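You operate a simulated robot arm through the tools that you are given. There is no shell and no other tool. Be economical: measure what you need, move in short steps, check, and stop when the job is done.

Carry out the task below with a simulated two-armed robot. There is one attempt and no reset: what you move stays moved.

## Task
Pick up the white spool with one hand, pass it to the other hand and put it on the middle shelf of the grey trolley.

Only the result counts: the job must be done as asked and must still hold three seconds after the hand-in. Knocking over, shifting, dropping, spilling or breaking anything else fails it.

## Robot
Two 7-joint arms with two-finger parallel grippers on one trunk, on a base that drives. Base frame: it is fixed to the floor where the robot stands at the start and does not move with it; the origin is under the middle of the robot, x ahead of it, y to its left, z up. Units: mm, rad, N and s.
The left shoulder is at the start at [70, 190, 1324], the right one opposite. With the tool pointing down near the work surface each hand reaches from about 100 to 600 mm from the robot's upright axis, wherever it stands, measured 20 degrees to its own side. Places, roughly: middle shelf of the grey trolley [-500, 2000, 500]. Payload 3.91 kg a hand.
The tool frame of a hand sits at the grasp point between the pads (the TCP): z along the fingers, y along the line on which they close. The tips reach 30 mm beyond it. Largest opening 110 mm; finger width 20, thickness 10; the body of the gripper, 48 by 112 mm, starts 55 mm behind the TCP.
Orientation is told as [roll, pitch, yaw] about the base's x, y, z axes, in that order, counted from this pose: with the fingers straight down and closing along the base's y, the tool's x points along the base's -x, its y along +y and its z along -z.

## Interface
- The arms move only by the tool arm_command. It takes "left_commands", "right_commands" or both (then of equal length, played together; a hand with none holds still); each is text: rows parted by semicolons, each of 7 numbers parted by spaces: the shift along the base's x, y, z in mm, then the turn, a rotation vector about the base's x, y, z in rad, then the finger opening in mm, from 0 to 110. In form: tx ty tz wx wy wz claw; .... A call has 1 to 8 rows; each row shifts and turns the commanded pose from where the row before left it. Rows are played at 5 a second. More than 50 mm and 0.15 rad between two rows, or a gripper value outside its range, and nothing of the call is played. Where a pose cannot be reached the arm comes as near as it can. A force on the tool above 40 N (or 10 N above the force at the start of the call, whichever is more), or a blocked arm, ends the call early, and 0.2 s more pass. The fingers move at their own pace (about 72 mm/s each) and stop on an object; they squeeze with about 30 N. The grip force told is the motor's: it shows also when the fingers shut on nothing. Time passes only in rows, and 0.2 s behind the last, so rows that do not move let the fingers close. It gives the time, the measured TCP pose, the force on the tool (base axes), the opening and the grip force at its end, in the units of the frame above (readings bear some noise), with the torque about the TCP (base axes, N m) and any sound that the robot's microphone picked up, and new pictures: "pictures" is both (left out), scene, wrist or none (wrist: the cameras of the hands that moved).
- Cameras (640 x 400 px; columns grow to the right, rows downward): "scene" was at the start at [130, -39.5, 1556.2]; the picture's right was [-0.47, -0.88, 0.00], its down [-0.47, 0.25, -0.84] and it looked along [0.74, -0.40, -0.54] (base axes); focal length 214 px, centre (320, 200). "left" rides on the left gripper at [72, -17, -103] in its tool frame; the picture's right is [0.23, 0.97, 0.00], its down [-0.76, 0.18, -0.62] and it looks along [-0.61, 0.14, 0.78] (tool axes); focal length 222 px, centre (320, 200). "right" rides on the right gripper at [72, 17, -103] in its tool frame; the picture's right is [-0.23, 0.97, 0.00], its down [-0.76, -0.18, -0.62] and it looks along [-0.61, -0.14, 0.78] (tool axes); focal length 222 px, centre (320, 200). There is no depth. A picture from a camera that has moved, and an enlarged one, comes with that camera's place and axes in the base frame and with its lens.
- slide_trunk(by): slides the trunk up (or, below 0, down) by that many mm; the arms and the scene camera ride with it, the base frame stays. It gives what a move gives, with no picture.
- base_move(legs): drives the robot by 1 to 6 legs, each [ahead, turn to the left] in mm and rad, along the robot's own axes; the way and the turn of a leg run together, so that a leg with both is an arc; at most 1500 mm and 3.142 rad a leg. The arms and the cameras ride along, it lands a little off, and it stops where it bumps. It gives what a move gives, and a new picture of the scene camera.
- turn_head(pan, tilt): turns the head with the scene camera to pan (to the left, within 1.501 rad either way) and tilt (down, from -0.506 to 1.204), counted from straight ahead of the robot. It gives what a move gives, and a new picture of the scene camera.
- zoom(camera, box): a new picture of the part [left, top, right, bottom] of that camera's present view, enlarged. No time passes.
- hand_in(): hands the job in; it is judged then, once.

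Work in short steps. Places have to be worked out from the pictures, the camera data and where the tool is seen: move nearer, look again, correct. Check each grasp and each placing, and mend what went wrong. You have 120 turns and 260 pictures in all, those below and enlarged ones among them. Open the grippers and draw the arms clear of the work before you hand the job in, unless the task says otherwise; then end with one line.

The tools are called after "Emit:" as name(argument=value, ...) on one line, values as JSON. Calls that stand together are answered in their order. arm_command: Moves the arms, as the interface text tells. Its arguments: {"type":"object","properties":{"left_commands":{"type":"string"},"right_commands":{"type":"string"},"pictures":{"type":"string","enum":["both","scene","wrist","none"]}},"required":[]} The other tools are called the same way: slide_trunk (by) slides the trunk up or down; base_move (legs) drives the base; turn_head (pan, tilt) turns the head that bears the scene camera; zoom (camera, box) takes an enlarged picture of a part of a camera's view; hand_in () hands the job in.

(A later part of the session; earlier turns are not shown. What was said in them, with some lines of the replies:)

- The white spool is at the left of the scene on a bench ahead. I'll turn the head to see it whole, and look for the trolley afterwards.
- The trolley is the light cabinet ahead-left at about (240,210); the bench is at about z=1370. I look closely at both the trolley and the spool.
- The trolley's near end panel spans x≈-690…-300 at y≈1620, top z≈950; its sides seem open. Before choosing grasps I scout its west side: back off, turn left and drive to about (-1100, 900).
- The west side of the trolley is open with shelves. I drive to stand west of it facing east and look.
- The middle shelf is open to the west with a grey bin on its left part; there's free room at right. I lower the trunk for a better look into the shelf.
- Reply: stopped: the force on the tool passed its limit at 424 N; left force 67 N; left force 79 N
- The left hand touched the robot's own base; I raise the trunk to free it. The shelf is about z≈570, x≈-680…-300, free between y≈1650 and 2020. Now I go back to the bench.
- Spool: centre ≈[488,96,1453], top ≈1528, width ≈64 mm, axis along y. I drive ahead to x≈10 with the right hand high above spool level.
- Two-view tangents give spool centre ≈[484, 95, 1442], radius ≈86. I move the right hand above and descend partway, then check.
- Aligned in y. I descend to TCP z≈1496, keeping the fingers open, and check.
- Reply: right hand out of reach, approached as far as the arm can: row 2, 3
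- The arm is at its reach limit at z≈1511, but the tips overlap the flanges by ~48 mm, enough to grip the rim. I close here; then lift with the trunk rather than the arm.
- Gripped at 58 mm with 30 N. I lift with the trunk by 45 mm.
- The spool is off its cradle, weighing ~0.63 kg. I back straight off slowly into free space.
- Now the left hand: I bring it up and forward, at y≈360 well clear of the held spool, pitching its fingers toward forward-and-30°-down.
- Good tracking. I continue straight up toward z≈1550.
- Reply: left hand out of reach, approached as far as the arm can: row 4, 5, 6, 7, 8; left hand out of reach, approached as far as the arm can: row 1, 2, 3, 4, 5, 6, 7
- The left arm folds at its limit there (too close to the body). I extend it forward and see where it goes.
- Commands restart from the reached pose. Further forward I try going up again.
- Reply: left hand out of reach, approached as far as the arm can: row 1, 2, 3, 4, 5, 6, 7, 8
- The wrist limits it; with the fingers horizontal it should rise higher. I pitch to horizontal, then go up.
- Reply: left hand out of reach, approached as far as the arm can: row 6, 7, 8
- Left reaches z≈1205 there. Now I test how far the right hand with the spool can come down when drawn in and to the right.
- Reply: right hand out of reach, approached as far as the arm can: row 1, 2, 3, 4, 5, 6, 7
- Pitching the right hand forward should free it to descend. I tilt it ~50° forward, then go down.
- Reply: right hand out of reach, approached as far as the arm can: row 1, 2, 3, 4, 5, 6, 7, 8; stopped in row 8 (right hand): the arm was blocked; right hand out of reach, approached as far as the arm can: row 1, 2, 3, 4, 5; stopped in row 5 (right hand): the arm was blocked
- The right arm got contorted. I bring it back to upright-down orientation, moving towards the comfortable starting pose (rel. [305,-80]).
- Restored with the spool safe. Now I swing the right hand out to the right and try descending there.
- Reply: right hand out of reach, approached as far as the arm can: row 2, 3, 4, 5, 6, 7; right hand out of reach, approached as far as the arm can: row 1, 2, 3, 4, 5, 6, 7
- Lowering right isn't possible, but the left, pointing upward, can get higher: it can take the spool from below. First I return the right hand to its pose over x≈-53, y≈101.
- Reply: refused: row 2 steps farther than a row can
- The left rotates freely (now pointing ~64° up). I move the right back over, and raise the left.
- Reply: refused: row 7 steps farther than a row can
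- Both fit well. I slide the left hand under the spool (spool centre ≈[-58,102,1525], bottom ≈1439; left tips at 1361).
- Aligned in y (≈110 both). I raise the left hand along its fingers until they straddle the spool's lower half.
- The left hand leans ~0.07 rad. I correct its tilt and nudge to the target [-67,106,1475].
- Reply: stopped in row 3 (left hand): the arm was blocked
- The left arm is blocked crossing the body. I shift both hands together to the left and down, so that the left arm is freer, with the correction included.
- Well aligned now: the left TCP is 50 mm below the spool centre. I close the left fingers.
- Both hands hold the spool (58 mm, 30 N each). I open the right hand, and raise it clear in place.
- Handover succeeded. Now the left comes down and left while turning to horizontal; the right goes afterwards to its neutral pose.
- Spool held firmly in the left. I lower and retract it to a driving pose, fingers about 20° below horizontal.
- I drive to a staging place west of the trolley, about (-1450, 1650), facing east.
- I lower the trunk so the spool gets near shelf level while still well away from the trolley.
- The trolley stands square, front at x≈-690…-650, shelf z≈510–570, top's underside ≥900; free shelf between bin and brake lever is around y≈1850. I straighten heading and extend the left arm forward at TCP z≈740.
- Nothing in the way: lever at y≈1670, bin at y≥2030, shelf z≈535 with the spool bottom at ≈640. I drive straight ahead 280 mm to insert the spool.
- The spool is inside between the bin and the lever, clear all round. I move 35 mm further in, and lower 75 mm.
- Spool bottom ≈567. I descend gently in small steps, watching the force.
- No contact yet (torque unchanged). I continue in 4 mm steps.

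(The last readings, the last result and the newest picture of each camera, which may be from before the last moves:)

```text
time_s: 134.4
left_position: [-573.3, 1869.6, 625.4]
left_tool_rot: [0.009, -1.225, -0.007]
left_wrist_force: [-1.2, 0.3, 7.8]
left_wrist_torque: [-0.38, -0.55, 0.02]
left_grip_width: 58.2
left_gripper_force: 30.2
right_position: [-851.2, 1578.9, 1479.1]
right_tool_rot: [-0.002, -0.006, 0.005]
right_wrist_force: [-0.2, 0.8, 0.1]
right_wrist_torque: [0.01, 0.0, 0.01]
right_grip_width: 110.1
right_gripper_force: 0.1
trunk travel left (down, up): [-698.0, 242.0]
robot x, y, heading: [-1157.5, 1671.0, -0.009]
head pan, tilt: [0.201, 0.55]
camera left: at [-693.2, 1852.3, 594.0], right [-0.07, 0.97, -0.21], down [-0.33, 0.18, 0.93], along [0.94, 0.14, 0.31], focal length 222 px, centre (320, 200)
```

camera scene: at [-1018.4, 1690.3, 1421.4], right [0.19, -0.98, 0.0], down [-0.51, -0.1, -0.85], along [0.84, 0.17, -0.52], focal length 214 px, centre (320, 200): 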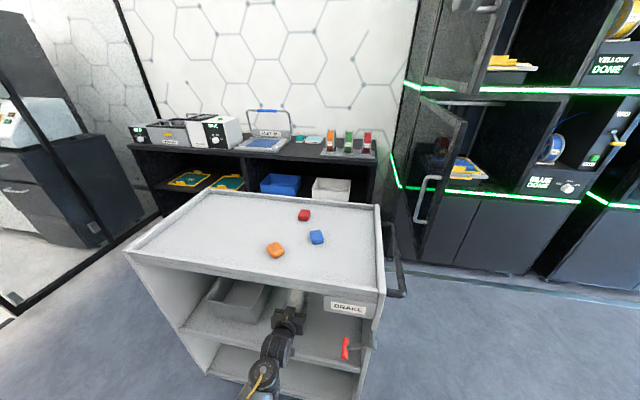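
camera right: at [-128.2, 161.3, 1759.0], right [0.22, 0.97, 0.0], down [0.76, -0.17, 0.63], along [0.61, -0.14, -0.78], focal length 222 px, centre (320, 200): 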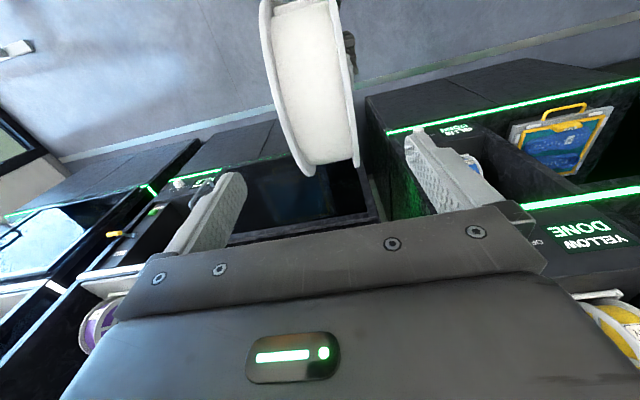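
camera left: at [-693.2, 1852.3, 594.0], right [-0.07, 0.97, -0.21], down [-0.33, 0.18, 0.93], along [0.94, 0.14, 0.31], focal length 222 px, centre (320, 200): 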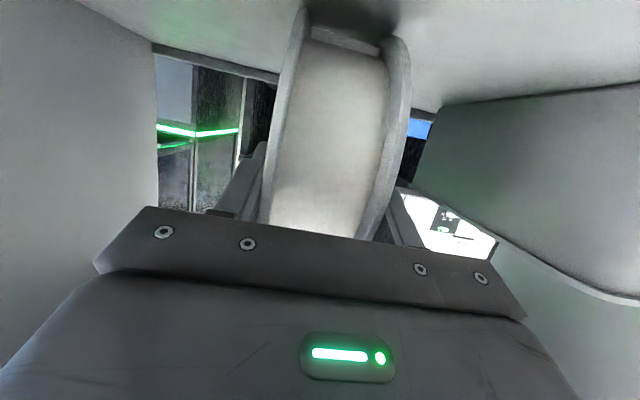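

Contact: 8 N upward, the spool stands on the shelf. I relieve 1 mm and open the fingers slightly, then watch whether it rolls.

Emit:
arm_command(left_commands="0 0 1 0 0 0 30; 0 0 0 0 0 0 60; 0 0 0 0 0 0 66; 0 0 0 0 0 0 72; 0 0 0 0 0 0 72", pictures="wrist")

Emit:
arm_command(left_commands="0 0 0 0 0 0 72; 0 0 0 0 0 0 72; 0 0 0 0 0 0 72; 0 0 0 0 0 0 72; 0 0 0 0 0 0 72; 0 0 0 0 0 0 72; 0 0 0 0 0 0 72; 0 0 0 0 0 0 72", pictures="wrist")

```text
time_s: 135.6
left_position: [-573.9, 1867.8, 624.8]
left_tool_rot: [0.011, -1.221, -0.013]
left_wrist_force: [-0.1, -0.1, -0.8]
left_wrist_torque: [0.04, 0.01, -0.02]
left_grip_width: 72.1
left_gripper_force: 0.1
right_position: [-851.5, 1579.4, 1478.0]
right_tool_rot: [-0.002, -0.006, 0.004]
right_wrist_force: [-0.4, -1.0, -0.3]
right_wrist_torque: [-0.02, -0.03, 0.01]
right_grip_width: 110.0
right_gripper_force: 0.0
trunk travel left (down, up): [-698.0, 242.0]
robot x, y, heading: [-1159.8, 1672.2, -0.001]
head pan, tilt: [0.201, 0.55]
camera left: at [-694.1, 1852.3, 593.3], right [-0.08, 0.97, -0.21], down [-0.32, 0.17, 0.93], along [0.94, 0.14, 0.3], focal length 222 px, centre (320, 200)
```

left: 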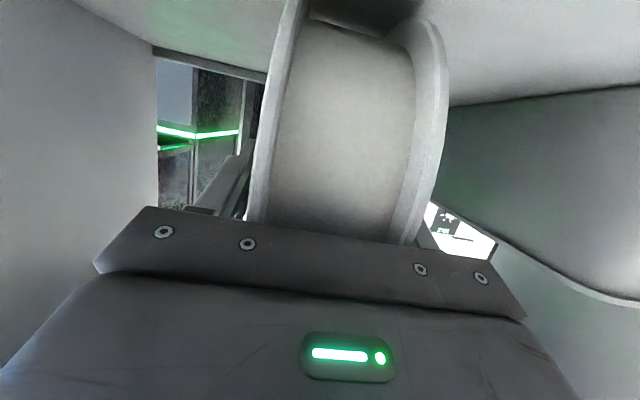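

```text
time_s: 137.4
left_position: [-573.9, 1869.6, 624.1]
left_tool_rot: [0.009, -1.218, -0.013]
left_wrist_force: [0.4, -0.3, 0.5]
left_wrist_torque: [-0.03, -0.01, 0.0]
left_grip_width: 72.1
left_gripper_force: 0.0
right_position: [-849.2, 1580.1, 1478.7]
right_tool_rot: [-0.002, -0.006, 0.003]
right_wrist_force: [-0.5, -0.1, 0.1]
right_wrist_torque: [0.0, 0.02, -0.01]
right_grip_width: 109.9
right_gripper_force: 0.0
trunk travel left (down, up): [-698.0, 242.0]
robot x, y, heading: [-1155.3, 1672.3, -0.007]
head pan, tilt: [0.201, 0.55]
camera left: at [-694.0, 1852.3, 593.2], right [-0.08, 0.97, -0.21], down [-0.32, 0.17, 0.93], along [0.94, 0.14, 0.3], focal length 222 px, centre (320, 200)
```

left: 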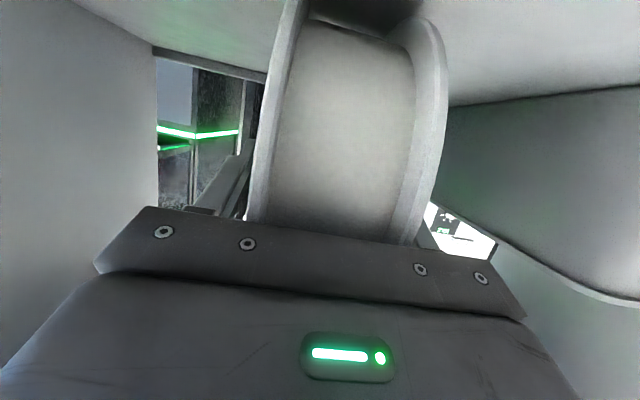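

After release it rolled slightly toward the palm and now rests still. I back the hand 8 mm in small steps and see whether it follows.

Emit:
arm_command(left_commands="-2 0 0 0 0 0 80; -2 0 0 0 0 0 80; -2 0 0 0 0 0 80; -2 0 0 0 0 0 80; 0 0 0 0 0 0 80; 0 0 0 0 0 0 80; 0 0 0 0 0 0 80; 0 0 0 0 0 0 80", pictures="both")

```text
time_s: 139.2
left_position: [-581.9, 1870.5, 623.4]
left_tool_rot: [0.011, -1.218, -0.012]
left_wrist_force: [-0.2, 0.8, -0.5]
left_wrist_torque: [-0.03, -0.01, 0.0]
left_grip_width: 80.0
left_gripper_force: 0.0
right_position: [-850.2, 1580.8, 1478.2]
right_tool_rot: [-0.001, -0.006, 0.006]
right_wrist_force: [0.5, -0.2, -0.4]
right_wrist_torque: [-0.01, 0.02, -0.01]
right_grip_width: 110.0
right_gripper_force: 0.2
trunk travel left (down, up): [-698.0, 242.0]
robot x, y, heading: [-1159.1, 1671.9, -0.007]
head pan, tilt: [0.201, 0.55]
camera scene: at [-1019.1, 1690.0, 1421.5], right [0.19, -0.98, 0.0], down [-0.51, -0.1, -0.85], along [0.84, 0.17, -0.52], focal length 214 px, centre (320, 200)
camera left: at [-702.2, 1852.2, 592.5], right [-0.08, 0.97, -0.21], down [-0.32, 0.18, 0.93], along [0.94, 0.14, 0.3], focal length 222 px, centre (320, 200)
```

scene: 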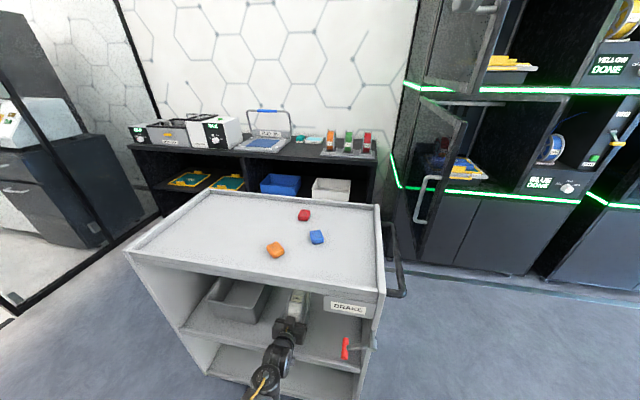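
left: 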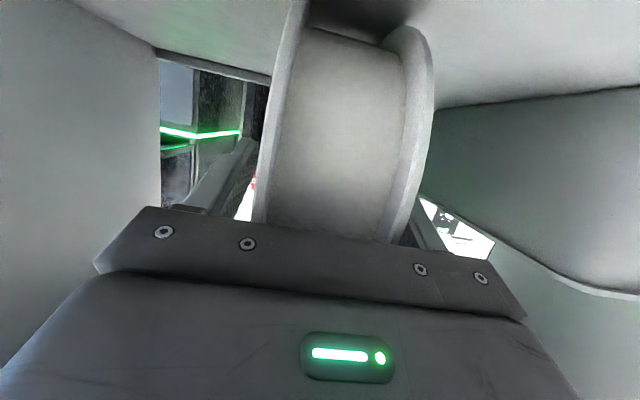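

The spool stayed put as the hand retreated. I continue withdrawing with the fingers fully open.

Emit:
arm_command(left_commands="-5 0 0 0 0 0 90; -5 0 0 0 0 0 100; -8 0 0 0 0 0 105; -10 0 0 0 0 0 105; -10 0 0 0 0 0 105; -10 0 0 0 0 0 105; -10 0 0 0 0 0 105; 0 0 0 0 0 0 105", pictures="both")

```text
time_s: 141.0
left_position: [-639.4, 1869.2, 622.4]
left_tool_rot: [0.011, -1.222, -0.012]
left_wrist_force: [0.2, -1.2, 0.7]
left_wrist_torque: [0.0, -0.01, -0.02]
left_grip_width: 105.2
left_gripper_force: 0.1
right_position: [-850.8, 1579.0, 1478.1]
right_tool_rot: [-0.002, -0.005, 0.002]
right_wrist_force: [0.1, 0.1, 0.6]
right_wrist_torque: [-0.04, 0.02, -0.02]
right_grip_width: 109.9
right_gripper_force: 0.0
trunk travel left (down, up): [-698.0, 242.0]
robot x, y, heading: [-1157.7, 1673.2, -0.004]
head pan, tilt: [0.201, 0.55]
camera scene: at [-1018.9, 1690.0, 1421.5], right [0.19, -0.98, 0.0], down [-0.51, -0.1, -0.85], along [0.84, 0.17, -0.52], focal length 214 px, centre (320, 200)
camera left: at [-760.3, 1852.6, 591.9], right [-0.08, 0.97, -0.21], down [-0.32, 0.17, 0.93], along [0.94, 0.14, 0.3], focal length 222 px, centre (320, 200)
```

scene: 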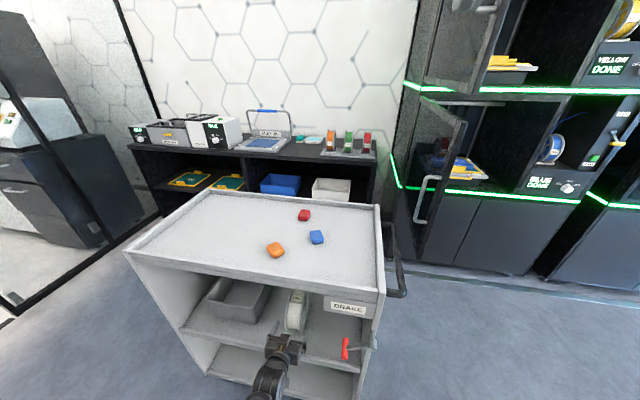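
left: 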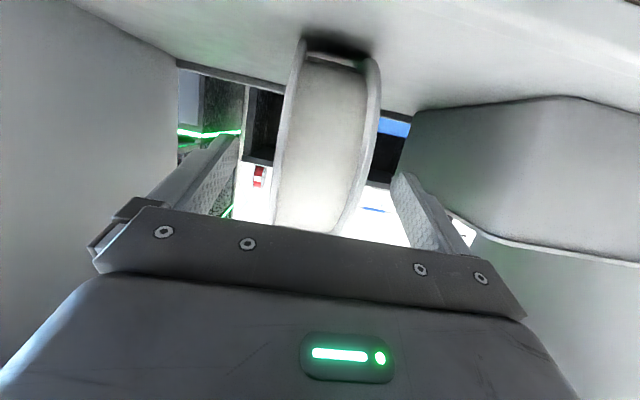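

The spool stands freely on the middle shelf. I withdraw the left hand fully out of the trolley.

Emit:
arm_command(left_commands="-15 0 0 0 0 0 105; -25 0 0 0 0 0 105; -30 0 0 0 0 0 105; -40 0 0 0 0 0 105; -40 0 0 0 0 0 105; -40 0 0 0 0 0 105; -40 0 0 0 0 0 105; 0 0 0 0 0 0 105", pictures="both")

```text
time_s: 142.8
left_position: [-870.2, 1868.9, 621.7]
left_tool_rot: [0.009, -1.222, -0.01]
left_wrist_force: [0.4, -0.6, 0.1]
left_wrist_torque: [0.02, 0.02, 0.0]
left_grip_width: 105.1
left_gripper_force: 0.0
right_position: [-848.5, 1579.9, 1477.8]
right_tool_rot: [-0.002, -0.004, 0.003]
right_wrist_force: [0.8, -0.5, 0.1]
right_wrist_torque: [0.02, 0.0, 0.02]
right_grip_width: 109.9
right_gripper_force: 0.0
trunk travel left (down, up): [-698.0, 242.0]
robot x, y, heading: [-1156.6, 1672.1, -0.007]
head pan, tilt: [0.201, 0.55]
camera scene: at [-1018.4, 1690.0, 1421.4], right [0.19, -0.98, 0.0], down [-0.51, -0.1, -0.85], along [0.84, 0.17, -0.52], focal length 214 px, centre (320, 200)
camera left: at [-990.1, 1852.6, 591.0], right [-0.08, 0.97, -0.21], down [-0.32, 0.18, 0.93], along [0.94, 0.14, 0.3], focal length 222 px, centre (320, 200)
```

scene: 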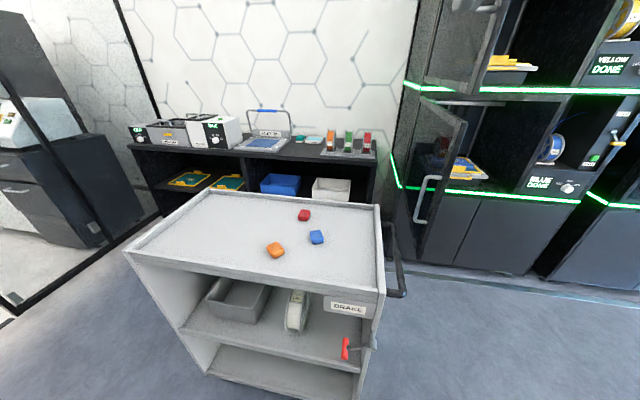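
left: 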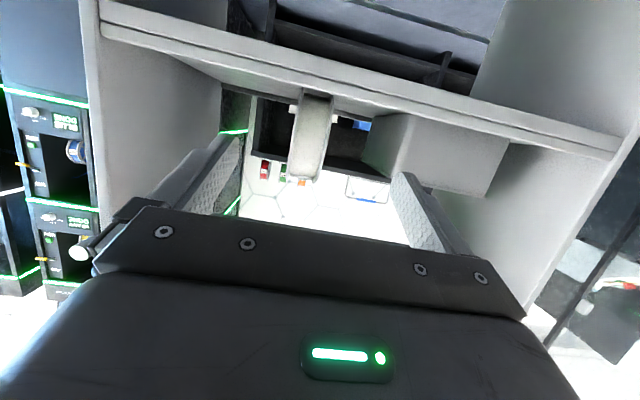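

The spool stands on the shelf and the trolley hasn't moved. I back off and check once more for any slow rolling.

Emit:
zoom(camera="scene", box=[200, 250, 400, 375])

Emit:
arm_command(left_commands="0 0 0 0 0 0 105; 0 0 0 0 0 0 105; 0 0 0 0 0 0 105; 0 0 0 0 0 0 105; 0 0 0 0 0 0 105; 0 0 0 0 0 0 105; 0 0 0 0 0 0 105; 0 0 0 0 0 0 105", pictures="none")

Emit:
arm_command(left_commands="0 0 0 0 0 0 105; 0 0 0 0 0 0 105; 0 0 0 0 0 0 105; 0 0 0 0 0 0 105; 0 0 0 0 0 0 105; 0 0 0 0 0 0 105; 0 0 0 0 0 0 105; 0 0 0 0 0 0 105", pictures="none")

Emit:
zoom(camera="scene", box=[200, 250, 400, 375])

Emit:
base_move(legs=[[-200, 0]])

```text
3.20 times, centred on (300, 312) of scene
camera zoom: at [-1018.4, 1690.0, 1421.4], right [0.19, -0.98, 0.0], down [-0.51, -0.1, -0.85], along [0.84, 0.17, -0.52], focal length 686 px, centre (384, -160)
```

zoom: 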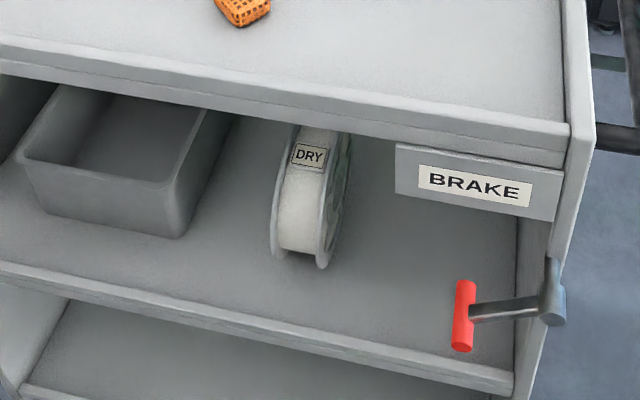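

```text
time_s: 144.6
left_position: [-869.7, 1869.6, 621.2]
left_tool_rot: [0.011, -1.222, -0.012]
left_wrist_force: [-0.4, -0.8, -0.8]
left_wrist_torque: [-0.02, 0.03, 0.02]
left_grip_width: 105.1
left_gripper_force: 0.1
right_position: [-850.3, 1580.4, 1478.6]
right_tool_rot: [-0.002, -0.005, 0.003]
right_wrist_force: [-1.1, -0.3, 0.6]
right_wrist_torque: [0.01, 0.02, -0.01]
right_grip_width: 110.2
right_gripper_force: 0.1
trunk travel left (down, up): [-698.0, 242.0]
robot x, y, heading: [-1160.7, 1671.7, -0.008]
head pan, tilt: [0.201, 0.55]
```

```text
time_s: 146.4
left_position: [-870.0, 1869.7, 621.6]
left_tool_rot: [0.01, -1.222, -0.012]
left_wrist_force: [0.9, -0.5, -0.5]
left_wrist_torque: [0.01, 0.02, 0.0]
left_grip_width: 105.0
left_gripper_force: 0.1
right_position: [-850.0, 1580.2, 1478.2]
right_tool_rot: [-0.002, -0.005, 0.002]
right_wrist_force: [-0.3, -0.6, -0.1]
right_wrist_torque: [0.02, -0.02, -0.01]
right_grip_width: 109.9
right_gripper_force: 0.1
trunk travel left (down, up): [-698.0, 242.0]
robot x, y, heading: [-1160.4, 1669.0, -0.002]
head pan, tilt: [0.201, 0.55]
```

```text
3.20 times, centred on (300, 312) of scene
camera zoom: at [-1019.2, 1690.0, 1421.5], right [0.19, -0.98, 0.0], down [-0.51, -0.1, -0.85], along [0.84, 0.17, -0.52], focal length 686 px, centre (384, -160)
```

zoom: 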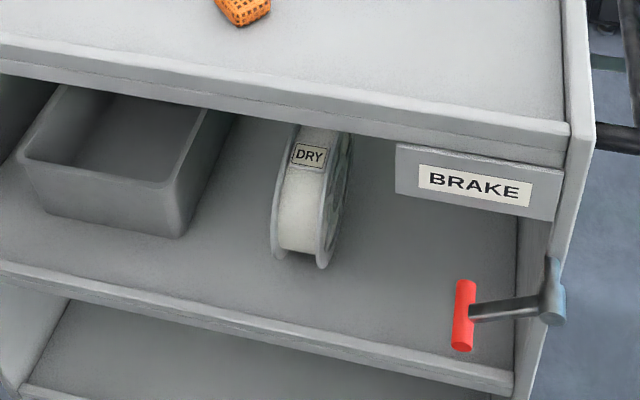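

```text
time_s: 148.0
left_position: [-1068.0, 1871.2, 622.5]
left_tool_rot: [0.011, -1.222, -0.012]
left_wrist_force: [0.5, -0.6, -0.1]
left_wrist_torque: [0.01, -0.03, 0.01]
left_grip_width: 104.9
left_gripper_force: 0.1
right_position: [-1048.0, 1580.0, 1477.4]
right_tool_rot: [-0.002, -0.006, 0.003]
right_wrist_force: [0.4, -0.1, -0.1]
right_wrist_torque: [0.0, 0.01, 0.02]
right_grip_width: 110.1
right_gripper_force: 0.1
trunk travel left (down, up): [-698.0, 242.0]
robot x, y, heading: [-1353.8, 1672.3, -0.006]
head pan, tilt: [0.201, 0.55]
camera scene: at [-1217.0, 1690.9, 1421.5], right [0.19, -0.98, 0.0], down [-0.51, -0.1, -0.85], along [0.84, 0.17, -0.52], focal length 214 px, centre (320, 200)
```

scene: 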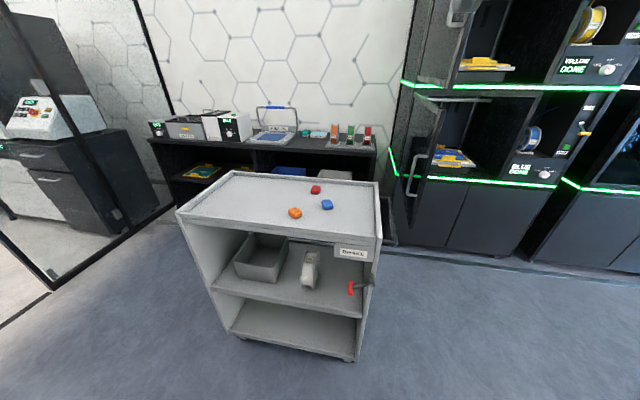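

The spool didn't move at all over 3.6 s, and the bin, brake lever and the items on top of the trolley haven't moved either. Both hands are open and clear, so I hand the job in.

Emit:
hand_in()

```text
The job is handed in.
```

The white spool was picked up with the right hand, passed to the left, and is standing on the middle shelf of the grey trolley; I saw nothing else move.
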